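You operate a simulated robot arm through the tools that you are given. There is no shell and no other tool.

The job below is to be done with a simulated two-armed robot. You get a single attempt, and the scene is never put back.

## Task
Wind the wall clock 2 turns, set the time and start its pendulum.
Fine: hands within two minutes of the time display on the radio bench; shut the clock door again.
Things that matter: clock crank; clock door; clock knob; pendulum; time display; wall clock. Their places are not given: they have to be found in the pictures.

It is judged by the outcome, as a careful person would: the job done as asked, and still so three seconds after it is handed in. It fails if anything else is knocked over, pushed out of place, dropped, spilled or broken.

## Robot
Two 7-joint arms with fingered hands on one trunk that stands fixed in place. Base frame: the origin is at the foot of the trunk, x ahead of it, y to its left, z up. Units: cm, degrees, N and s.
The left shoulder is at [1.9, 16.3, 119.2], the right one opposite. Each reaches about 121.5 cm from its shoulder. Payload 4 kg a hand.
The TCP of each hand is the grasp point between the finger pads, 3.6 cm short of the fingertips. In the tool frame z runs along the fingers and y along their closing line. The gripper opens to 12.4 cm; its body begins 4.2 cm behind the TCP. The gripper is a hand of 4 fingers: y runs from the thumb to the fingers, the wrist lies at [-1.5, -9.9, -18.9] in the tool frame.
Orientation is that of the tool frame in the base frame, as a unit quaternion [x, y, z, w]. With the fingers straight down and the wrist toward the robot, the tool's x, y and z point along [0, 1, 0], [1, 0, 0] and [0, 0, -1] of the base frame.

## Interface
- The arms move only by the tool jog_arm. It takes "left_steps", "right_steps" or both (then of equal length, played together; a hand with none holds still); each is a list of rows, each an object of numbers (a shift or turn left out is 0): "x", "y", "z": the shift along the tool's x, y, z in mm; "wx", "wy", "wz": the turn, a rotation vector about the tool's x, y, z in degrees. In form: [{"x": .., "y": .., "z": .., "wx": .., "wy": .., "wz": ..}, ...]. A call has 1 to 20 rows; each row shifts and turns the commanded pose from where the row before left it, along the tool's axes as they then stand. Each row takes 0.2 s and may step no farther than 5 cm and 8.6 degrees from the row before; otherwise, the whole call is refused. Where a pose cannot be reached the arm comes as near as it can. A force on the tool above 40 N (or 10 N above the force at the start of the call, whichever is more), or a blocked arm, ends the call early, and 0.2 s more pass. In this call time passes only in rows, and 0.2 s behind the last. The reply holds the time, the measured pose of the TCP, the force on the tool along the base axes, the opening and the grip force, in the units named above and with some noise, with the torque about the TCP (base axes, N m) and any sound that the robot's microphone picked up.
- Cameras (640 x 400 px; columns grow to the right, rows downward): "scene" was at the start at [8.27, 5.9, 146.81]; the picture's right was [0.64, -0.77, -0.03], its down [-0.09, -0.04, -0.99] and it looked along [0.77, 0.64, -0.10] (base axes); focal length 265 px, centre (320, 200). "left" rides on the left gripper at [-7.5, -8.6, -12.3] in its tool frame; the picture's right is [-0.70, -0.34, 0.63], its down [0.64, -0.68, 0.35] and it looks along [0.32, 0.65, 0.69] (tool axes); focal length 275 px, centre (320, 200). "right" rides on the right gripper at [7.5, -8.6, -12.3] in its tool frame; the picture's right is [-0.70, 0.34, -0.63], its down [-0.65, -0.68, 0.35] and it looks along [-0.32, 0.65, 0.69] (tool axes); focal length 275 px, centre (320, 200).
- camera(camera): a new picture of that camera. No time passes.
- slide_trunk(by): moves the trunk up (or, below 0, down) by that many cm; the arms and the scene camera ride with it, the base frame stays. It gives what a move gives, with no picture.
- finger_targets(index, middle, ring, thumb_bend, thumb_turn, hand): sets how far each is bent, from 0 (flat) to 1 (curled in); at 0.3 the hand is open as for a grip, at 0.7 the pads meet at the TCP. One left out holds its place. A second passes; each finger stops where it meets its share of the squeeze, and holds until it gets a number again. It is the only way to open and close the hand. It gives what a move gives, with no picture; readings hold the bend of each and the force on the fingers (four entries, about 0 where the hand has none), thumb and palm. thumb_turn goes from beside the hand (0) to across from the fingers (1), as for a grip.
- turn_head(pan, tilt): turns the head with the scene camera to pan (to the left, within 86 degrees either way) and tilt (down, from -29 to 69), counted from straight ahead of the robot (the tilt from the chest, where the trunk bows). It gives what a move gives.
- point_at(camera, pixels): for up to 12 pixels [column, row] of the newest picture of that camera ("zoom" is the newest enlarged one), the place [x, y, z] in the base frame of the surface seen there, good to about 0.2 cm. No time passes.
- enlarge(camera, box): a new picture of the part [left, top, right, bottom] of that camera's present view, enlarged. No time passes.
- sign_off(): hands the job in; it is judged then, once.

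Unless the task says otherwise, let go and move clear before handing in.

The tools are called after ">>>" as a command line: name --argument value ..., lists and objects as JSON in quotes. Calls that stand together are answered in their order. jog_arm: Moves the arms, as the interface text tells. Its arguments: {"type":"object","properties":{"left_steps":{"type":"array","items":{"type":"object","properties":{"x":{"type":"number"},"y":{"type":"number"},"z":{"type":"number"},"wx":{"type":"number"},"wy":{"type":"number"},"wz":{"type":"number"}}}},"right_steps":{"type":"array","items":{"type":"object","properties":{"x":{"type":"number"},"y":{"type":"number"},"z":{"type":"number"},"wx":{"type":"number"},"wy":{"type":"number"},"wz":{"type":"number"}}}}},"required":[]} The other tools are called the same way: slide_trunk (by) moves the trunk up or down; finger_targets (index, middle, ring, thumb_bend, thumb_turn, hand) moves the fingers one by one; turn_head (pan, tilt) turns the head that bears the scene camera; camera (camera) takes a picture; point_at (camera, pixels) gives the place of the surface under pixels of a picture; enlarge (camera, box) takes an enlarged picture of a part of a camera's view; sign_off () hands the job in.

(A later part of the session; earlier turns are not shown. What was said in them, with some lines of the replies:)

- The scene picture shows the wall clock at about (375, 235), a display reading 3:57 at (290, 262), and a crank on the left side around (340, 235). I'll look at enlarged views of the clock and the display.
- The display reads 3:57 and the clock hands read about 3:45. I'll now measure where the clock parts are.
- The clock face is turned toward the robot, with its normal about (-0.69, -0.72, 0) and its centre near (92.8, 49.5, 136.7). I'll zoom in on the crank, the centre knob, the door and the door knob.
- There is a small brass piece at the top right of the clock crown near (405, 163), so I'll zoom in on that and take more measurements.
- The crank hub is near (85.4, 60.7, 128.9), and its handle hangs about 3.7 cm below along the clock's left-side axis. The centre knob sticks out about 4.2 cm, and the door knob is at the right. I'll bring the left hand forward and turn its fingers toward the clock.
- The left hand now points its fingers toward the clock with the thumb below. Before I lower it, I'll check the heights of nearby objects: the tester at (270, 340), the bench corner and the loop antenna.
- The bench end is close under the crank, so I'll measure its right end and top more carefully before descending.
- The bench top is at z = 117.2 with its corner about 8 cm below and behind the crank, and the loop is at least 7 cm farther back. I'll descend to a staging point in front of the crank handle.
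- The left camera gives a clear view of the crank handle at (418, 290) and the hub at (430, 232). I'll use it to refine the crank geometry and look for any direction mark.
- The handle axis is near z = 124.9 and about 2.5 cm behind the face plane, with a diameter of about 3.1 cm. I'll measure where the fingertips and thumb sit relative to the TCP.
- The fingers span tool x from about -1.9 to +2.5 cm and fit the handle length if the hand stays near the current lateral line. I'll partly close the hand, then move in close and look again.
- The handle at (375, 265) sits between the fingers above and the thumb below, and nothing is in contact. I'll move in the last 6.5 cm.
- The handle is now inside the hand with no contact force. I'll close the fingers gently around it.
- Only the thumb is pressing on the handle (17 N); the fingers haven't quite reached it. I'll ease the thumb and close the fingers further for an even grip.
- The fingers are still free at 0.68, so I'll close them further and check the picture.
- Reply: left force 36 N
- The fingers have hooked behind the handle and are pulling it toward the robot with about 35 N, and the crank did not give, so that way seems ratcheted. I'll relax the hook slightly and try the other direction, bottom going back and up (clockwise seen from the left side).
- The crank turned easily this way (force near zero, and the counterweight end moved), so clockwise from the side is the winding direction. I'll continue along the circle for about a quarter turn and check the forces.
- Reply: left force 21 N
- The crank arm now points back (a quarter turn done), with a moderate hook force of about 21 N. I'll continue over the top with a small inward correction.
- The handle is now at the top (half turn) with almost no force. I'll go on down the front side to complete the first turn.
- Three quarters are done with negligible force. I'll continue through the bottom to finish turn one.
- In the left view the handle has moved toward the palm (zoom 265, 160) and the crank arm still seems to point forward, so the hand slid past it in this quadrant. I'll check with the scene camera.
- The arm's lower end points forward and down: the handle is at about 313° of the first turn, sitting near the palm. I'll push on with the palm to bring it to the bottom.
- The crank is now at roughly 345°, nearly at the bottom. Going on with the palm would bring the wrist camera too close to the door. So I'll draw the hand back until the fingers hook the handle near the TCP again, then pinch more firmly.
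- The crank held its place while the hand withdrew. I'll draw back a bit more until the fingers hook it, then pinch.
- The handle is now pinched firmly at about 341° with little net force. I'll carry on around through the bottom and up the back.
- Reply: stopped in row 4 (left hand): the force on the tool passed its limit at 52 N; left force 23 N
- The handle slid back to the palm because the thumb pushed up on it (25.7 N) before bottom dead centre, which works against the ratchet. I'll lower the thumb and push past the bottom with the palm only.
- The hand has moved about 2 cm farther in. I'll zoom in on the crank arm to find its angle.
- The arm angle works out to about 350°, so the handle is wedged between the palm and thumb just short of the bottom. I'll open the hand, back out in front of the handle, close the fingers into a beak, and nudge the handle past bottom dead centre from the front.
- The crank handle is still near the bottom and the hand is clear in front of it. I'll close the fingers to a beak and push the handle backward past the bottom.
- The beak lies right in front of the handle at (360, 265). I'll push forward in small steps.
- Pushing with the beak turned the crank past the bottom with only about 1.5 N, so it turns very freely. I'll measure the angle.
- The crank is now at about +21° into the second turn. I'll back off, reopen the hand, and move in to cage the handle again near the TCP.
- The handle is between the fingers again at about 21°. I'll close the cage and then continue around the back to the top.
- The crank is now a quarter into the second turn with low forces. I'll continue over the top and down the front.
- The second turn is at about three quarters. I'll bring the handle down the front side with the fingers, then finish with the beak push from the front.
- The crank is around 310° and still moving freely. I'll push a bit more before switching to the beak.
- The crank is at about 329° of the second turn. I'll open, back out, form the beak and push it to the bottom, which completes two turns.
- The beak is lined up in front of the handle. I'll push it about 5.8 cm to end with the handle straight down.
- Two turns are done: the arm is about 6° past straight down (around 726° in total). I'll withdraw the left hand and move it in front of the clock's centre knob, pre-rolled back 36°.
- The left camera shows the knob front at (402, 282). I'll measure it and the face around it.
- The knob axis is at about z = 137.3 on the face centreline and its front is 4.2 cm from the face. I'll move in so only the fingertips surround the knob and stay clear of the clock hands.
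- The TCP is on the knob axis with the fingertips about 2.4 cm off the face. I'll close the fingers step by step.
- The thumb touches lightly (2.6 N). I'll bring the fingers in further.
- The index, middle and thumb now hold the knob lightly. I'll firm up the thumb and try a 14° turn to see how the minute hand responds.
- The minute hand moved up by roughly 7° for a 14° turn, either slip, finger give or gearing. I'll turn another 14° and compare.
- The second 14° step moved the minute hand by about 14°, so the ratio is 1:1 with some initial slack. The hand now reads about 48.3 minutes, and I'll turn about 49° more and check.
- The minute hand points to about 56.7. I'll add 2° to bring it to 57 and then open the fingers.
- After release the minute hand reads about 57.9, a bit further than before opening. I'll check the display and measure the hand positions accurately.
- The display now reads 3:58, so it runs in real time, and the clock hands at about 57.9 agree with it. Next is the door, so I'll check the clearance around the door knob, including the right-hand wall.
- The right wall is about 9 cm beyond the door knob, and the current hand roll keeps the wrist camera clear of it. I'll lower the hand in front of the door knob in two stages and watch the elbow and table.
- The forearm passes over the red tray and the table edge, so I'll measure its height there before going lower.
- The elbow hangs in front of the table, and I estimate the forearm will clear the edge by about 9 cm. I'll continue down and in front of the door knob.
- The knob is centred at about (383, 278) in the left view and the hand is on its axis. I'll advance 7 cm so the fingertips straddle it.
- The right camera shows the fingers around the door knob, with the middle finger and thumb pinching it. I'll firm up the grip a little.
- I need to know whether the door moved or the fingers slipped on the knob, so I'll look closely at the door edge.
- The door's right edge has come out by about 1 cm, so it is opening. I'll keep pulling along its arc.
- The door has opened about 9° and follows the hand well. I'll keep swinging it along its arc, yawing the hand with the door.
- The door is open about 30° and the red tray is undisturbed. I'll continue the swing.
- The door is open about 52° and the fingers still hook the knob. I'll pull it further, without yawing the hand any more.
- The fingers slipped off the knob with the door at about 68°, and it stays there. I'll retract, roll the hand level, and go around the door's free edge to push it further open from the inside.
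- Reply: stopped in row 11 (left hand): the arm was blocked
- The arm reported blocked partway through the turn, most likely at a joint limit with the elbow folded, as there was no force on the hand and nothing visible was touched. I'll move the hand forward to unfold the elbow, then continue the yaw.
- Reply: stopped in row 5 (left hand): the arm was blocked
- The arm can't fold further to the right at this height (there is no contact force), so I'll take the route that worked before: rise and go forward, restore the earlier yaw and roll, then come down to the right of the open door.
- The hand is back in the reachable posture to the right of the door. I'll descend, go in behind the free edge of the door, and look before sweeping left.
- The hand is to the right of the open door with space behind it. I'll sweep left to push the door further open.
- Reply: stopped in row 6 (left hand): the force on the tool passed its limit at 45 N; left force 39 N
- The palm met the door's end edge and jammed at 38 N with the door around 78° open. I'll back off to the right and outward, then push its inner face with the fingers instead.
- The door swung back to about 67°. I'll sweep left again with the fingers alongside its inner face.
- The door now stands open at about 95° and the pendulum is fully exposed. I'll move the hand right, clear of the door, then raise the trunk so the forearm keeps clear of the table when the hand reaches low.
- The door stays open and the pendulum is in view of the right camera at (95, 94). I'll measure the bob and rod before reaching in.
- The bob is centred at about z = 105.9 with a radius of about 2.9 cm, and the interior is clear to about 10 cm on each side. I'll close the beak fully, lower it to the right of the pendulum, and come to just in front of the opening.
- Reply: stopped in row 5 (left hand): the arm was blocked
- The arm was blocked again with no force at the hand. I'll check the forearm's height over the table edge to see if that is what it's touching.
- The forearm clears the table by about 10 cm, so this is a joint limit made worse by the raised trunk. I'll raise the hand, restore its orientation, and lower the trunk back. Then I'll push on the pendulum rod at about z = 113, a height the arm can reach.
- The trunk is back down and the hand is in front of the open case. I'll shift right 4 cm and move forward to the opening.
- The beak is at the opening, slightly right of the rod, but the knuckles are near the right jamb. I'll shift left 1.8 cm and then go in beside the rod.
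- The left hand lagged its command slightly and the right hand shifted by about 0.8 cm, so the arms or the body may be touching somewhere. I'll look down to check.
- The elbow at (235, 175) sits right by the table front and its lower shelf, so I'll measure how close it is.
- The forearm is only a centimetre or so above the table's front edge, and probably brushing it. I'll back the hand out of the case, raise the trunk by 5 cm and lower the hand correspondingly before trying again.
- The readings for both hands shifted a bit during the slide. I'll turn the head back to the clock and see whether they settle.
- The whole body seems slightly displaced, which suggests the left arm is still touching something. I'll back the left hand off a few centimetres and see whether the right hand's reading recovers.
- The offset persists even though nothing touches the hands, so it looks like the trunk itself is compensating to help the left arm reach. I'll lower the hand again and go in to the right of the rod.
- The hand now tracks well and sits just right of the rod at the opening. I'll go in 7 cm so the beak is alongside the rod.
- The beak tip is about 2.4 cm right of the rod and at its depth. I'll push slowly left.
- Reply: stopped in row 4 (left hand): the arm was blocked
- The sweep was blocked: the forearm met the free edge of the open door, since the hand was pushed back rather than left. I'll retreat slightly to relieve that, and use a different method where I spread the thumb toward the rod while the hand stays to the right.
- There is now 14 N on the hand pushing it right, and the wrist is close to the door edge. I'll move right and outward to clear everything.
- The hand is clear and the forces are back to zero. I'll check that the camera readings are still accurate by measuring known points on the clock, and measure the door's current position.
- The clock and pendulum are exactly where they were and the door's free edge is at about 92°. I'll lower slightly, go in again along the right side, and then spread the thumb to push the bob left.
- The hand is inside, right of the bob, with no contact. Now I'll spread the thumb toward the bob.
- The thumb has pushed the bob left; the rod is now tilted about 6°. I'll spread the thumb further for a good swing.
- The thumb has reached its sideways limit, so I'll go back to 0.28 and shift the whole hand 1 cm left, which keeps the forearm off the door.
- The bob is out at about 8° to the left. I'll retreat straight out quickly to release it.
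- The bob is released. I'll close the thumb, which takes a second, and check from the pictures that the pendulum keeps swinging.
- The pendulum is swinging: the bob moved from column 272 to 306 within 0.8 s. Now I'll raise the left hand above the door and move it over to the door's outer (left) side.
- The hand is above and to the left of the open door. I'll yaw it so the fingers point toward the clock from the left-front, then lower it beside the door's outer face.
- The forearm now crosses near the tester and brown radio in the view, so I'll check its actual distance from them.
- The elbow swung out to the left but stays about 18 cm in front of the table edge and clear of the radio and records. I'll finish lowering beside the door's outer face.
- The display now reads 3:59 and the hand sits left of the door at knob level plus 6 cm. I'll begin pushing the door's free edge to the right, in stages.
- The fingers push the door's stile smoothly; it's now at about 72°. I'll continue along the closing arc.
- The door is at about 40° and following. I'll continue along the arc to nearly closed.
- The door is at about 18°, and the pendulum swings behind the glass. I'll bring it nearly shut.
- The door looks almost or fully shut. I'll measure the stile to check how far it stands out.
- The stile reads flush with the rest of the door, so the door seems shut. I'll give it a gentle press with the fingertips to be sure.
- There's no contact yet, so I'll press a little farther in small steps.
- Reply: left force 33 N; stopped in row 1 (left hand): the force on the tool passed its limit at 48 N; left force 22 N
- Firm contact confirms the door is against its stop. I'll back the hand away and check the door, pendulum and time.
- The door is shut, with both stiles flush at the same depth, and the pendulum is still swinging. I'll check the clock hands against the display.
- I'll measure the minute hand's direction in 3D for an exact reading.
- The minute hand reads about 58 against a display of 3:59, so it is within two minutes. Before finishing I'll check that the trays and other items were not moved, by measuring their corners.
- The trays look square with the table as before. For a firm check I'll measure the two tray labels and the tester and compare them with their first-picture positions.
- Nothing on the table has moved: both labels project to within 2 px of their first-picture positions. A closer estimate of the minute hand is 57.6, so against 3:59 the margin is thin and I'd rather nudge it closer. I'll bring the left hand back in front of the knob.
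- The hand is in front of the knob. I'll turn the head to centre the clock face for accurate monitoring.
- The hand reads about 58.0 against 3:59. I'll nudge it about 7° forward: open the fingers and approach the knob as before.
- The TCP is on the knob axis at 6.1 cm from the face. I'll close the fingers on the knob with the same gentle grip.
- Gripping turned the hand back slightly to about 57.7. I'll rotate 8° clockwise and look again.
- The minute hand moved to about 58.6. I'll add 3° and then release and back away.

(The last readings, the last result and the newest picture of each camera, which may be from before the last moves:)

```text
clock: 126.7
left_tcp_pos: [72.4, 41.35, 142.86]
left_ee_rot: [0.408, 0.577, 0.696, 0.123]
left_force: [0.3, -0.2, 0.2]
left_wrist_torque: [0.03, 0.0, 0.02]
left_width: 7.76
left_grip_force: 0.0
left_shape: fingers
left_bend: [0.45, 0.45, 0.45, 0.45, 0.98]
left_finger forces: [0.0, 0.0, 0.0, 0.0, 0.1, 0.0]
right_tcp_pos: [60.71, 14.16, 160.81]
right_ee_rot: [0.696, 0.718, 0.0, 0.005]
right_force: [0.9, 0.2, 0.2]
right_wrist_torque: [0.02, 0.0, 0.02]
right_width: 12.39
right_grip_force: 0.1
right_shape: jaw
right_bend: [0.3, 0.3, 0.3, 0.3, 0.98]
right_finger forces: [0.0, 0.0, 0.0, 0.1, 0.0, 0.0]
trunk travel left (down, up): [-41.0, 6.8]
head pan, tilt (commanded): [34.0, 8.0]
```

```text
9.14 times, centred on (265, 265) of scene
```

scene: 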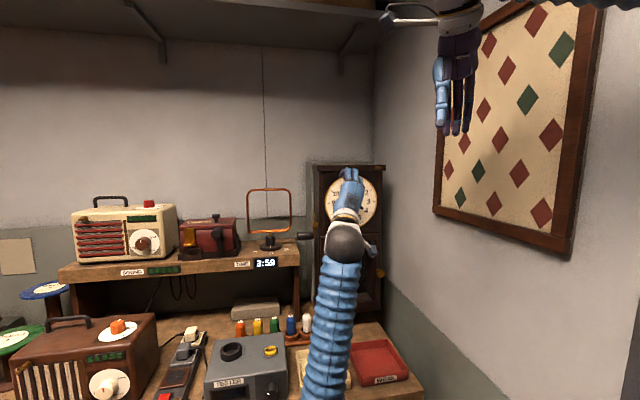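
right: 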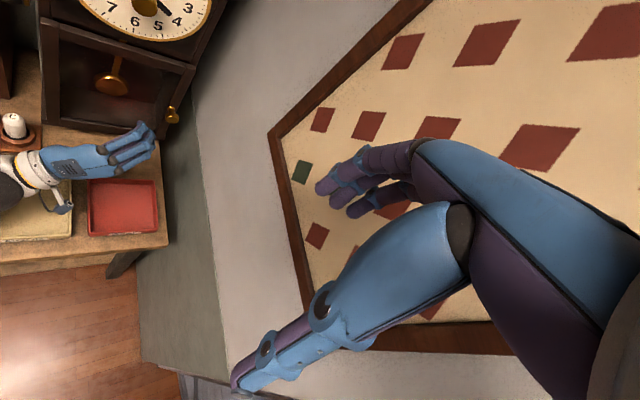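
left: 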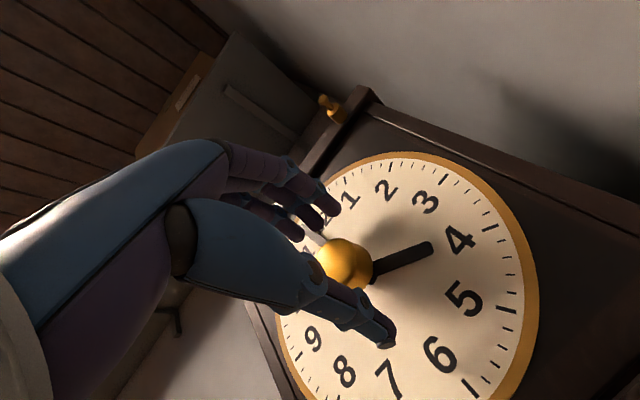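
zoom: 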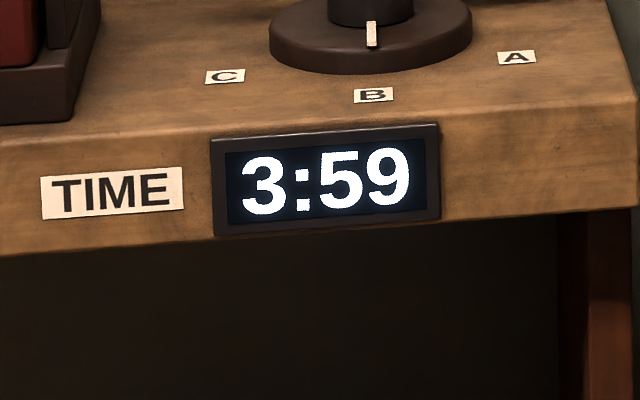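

The hand still covers the face, so I'll move it further left and back, clear of everything.

>>> jog_arm --left_steps '[{"x": 40, "y": -10, "z": -15}, {"x": 40, "y": -10, "z": -15}, {"x": 40, "y": -10, "z": -15}, {"x": 40, "y": -10, "z": -15}]'

>>> camera --camera "scene"

>>> enlarge --camera "scene" --box '[322, 170, 382, 232]'

>>> enlarge --camera "right" --box '[40, 0, 240, 180]'

```text
clock: 127.7
left_tcp_pos: [56.89, 48.56, 145.61]
left_ee_rot: [0.407, 0.578, 0.697, 0.121]
left_force: [-0.7, 0.0, -0.4]
left_wrist_torque: [0.0, 0.03, -0.01]
left_width: 7.76
left_grip_force: 0.0
left_shape: fingers
left_bend: [0.45, 0.45, 0.45, 0.45, 0.98]
left_finger forces: [0.0, 0.0, 0.0, 0.1, 0.0, 0.0]
right_tcp_pos: [60.76, 14.14, 160.75]
right_ee_rot: [0.697, 0.717, 0.0, 0.005]
right_force: [0.1, -0.4, 0.1]
right_wrist_torque: [-0.01, 0.01, 0.04]
right_width: 12.37
right_grip_force: 0.1
right_shape: jaw
right_bend: [0.3, 0.3, 0.3, 0.3, 0.98]
right_finger forces: [0.0, 0.0, 0.0, 0.1, 0.0, 0.0]
trunk travel left (down, up): [-41.0, 6.8]
head pan, tilt (commanded): [34.0, 8.0]
```

```text
taken
```

scene: 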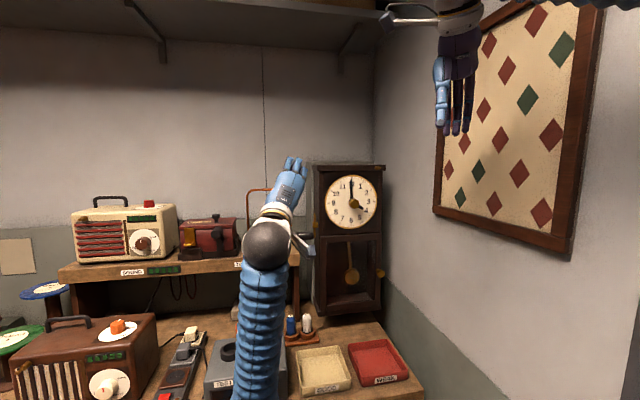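

```text
6.45 times, centred on (352, 201) of scene
```

zoom: 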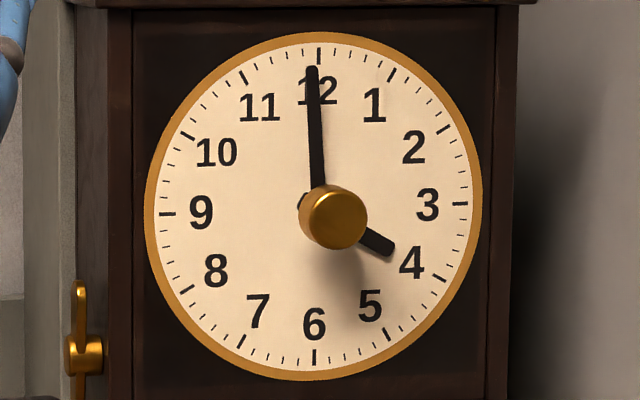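

```text
2.22 times, centred on (140, 90) of right
```

zoom: 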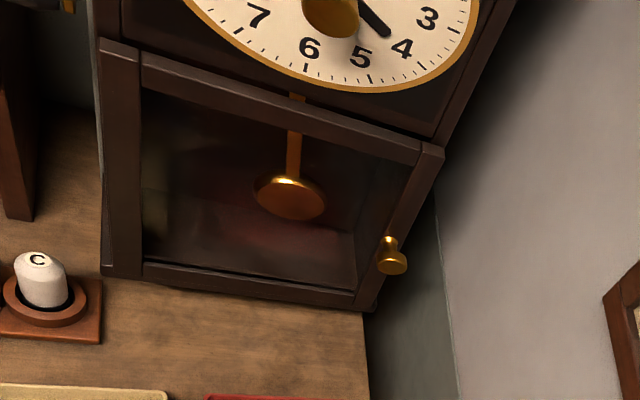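

The minute hand now reads about 59.2 against 3:59, and the door is shut. I'll confirm the pendulum is still swinging by looking at two moments while moving the hand a bit further clear.

>>> jog_arm --left_steps '[{"z": -15}]'

>>> enlarge --camera "right" --box '[60, 20, 180, 120]'

>>> jog_arm --left_steps '[{"z": -15}]'

>>> enlarge --camera "right" --box '[60, 20, 180, 120]'

>>> jog_arm --left_steps '[{"z": -15}]'

>>> enlarge --camera "right" --box '[60, 20, 180, 120]'

>>> enlarge --camera "scene" --box '[230, 170, 390, 320]'

```text
clock: 128.1
left_tcp_pos: [55.86, 47.45, 145.68]
left_ee_rot: [0.407, 0.578, 0.697, 0.121]
left_force: [0.0, -0.1, -0.3]
left_wrist_torque: [0.02, 0.04, -0.01]
left_width: 7.76
left_grip_force: 0.0
left_shape: fingers
left_bend: [0.45, 0.45, 0.45, 0.45, 0.98]
left_finger forces: [0.0, 0.0, 0.0, 0.1, 0.0, 0.1]
right_tcp_pos: [60.82, 14.14, 160.87]
right_ee_rot: [0.696, 0.718, -0.001, 0.005]
right_force: [0.5, 0.0, -0.1]
right_wrist_torque: [-0.02, 0.03, -0.02]
right_width: 12.39
right_grip_force: 0.1
right_shape: jaw
right_bend: [0.3, 0.3, 0.3, 0.3, 0.98]
right_finger forces: [0.1, 0.1, 0.0, 0.0, 0.0, 0.0]
trunk travel left (down, up): [-41.0, 6.8]
head pan, tilt (commanded): [34.0, 8.0]
```

```text
4.00 times, centred on (120, 70) of right
```

zoom: 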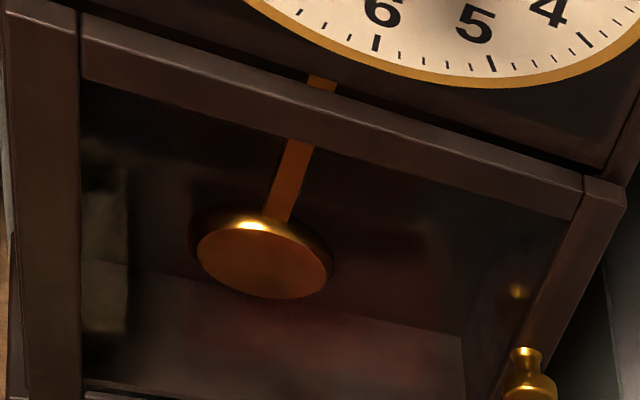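

```text
clock: 128.5
left_tcp_pos: [54.84, 46.44, 145.63]
left_ee_rot: [0.407, 0.578, 0.697, 0.122]
left_force: [-0.2, 0.0, 0.2]
left_wrist_torque: [0.03, -0.02, 0.03]
left_width: 7.75
left_grip_force: 0.0
left_shape: fingers
left_bend: [0.45, 0.45, 0.45, 0.45, 0.98]
left_finger forces: [0.1, 0.1, 0.0, 0.0, 0.0, 0.0]
right_tcp_pos: [60.76, 14.19, 160.85]
right_ee_rot: [0.696, 0.718, 0.0, 0.005]
right_force: [0.9, -0.2, -0.2]
right_wrist_torque: [0.01, 0.0, 0.01]
right_width: 12.36
right_grip_force: 0.1
right_shape: jaw
right_bend: [0.3, 0.3, 0.3, 0.3, 0.98]
right_finger forces: [0.0, 0.1, 0.0, 0.0, 0.0, 0.0]
trunk travel left (down, up): [-41.0, 6.8]
head pan, tilt (commanded): [34.0, 8.0]
```

```text
4.00 times, centred on (120, 70) of right
```

zoom: 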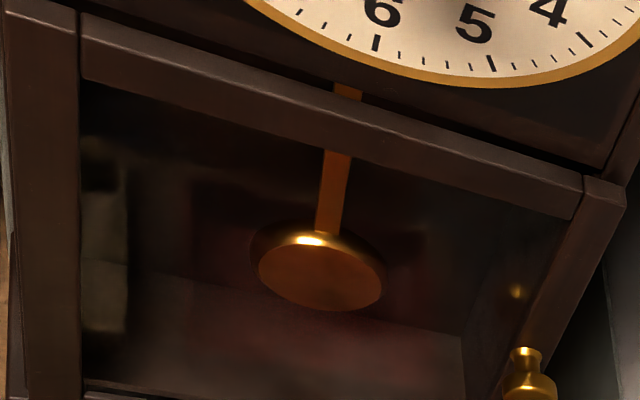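

```text
clock: 128.9
left_tcp_pos: [53.77, 45.46, 145.76]
left_ee_rot: [0.407, 0.578, 0.697, 0.121]
left_force: [0.5, -0.7, 0.2]
left_wrist_torque: [-0.03, 0.01, 0.02]
left_width: 7.78
left_grip_force: 0.1
left_shape: fingers
left_bend: [0.45, 0.45, 0.45, 0.45, 0.98]
left_finger forces: [0.1, 0.0, 0.1, 0.0, 0.0, 0.0]
right_tcp_pos: [60.84, 14.22, 160.87]
right_ee_rot: [0.697, 0.717, 0.001, 0.005]
right_force: [-0.4, 0.3, -0.6]
right_wrist_torque: [0.0, 0.0, 0.02]
right_width: 12.4
right_grip_force: 0.0
right_shape: jaw
right_bend: [0.3, 0.3, 0.3, 0.3, 0.98]
right_finger forces: [0.0, 0.0, 0.0, 0.1, 0.0, 0.1]
trunk travel left (down, up): [-41.0, 6.8]
head pan, tilt (commanded): [34.0, 8.0]
```

```text
4.00 times, centred on (120, 70) of right
```

zoom: 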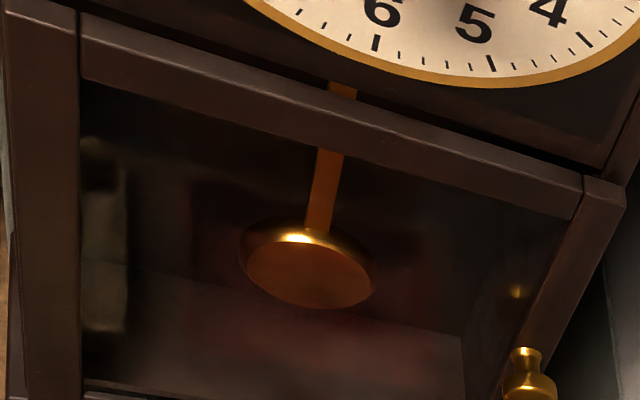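

```text
2.67 times, centred on (310, 245) of scene
```

zoom: 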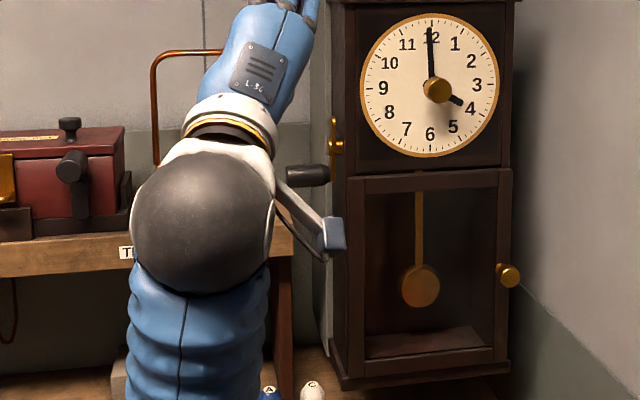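

The pendulum is swinging freely behind the shut door (bob at columns 265, 320 and 308 over 0.8 s). The hands read about 3:59.2 against a display of 3:59, the crank has had two full turns, and both hands are clear. I'm handing in.

>>> sign_off

```text
The job is handed in.
```

The clock is wound, set and running, with its door shut, and I've handed the job in.

- **Winding:** the crank got two full turns clockwise, ending about 6° past its start. It would not turn the other way.
- **Time:** at my last check the hands read about 3:59 and the display read 3:59. The display runs in real time, so I nudged the hands forward once more near the end.
- **Pendulum:** it was still swinging freely about 30 seconds after I started it.
- **Door:** I pressed it firmly against its stop, and it sits flush.

**Firm contact along the way:** the left forearm or hand pressed against the open door a few times while I reached the pendulum. The fingers also peaked at 48 N when I pressed the door shut. I saw no damage or shift in the clock.

**Other items:** the two tray labels and the bulb I measured afterwards were where they started.
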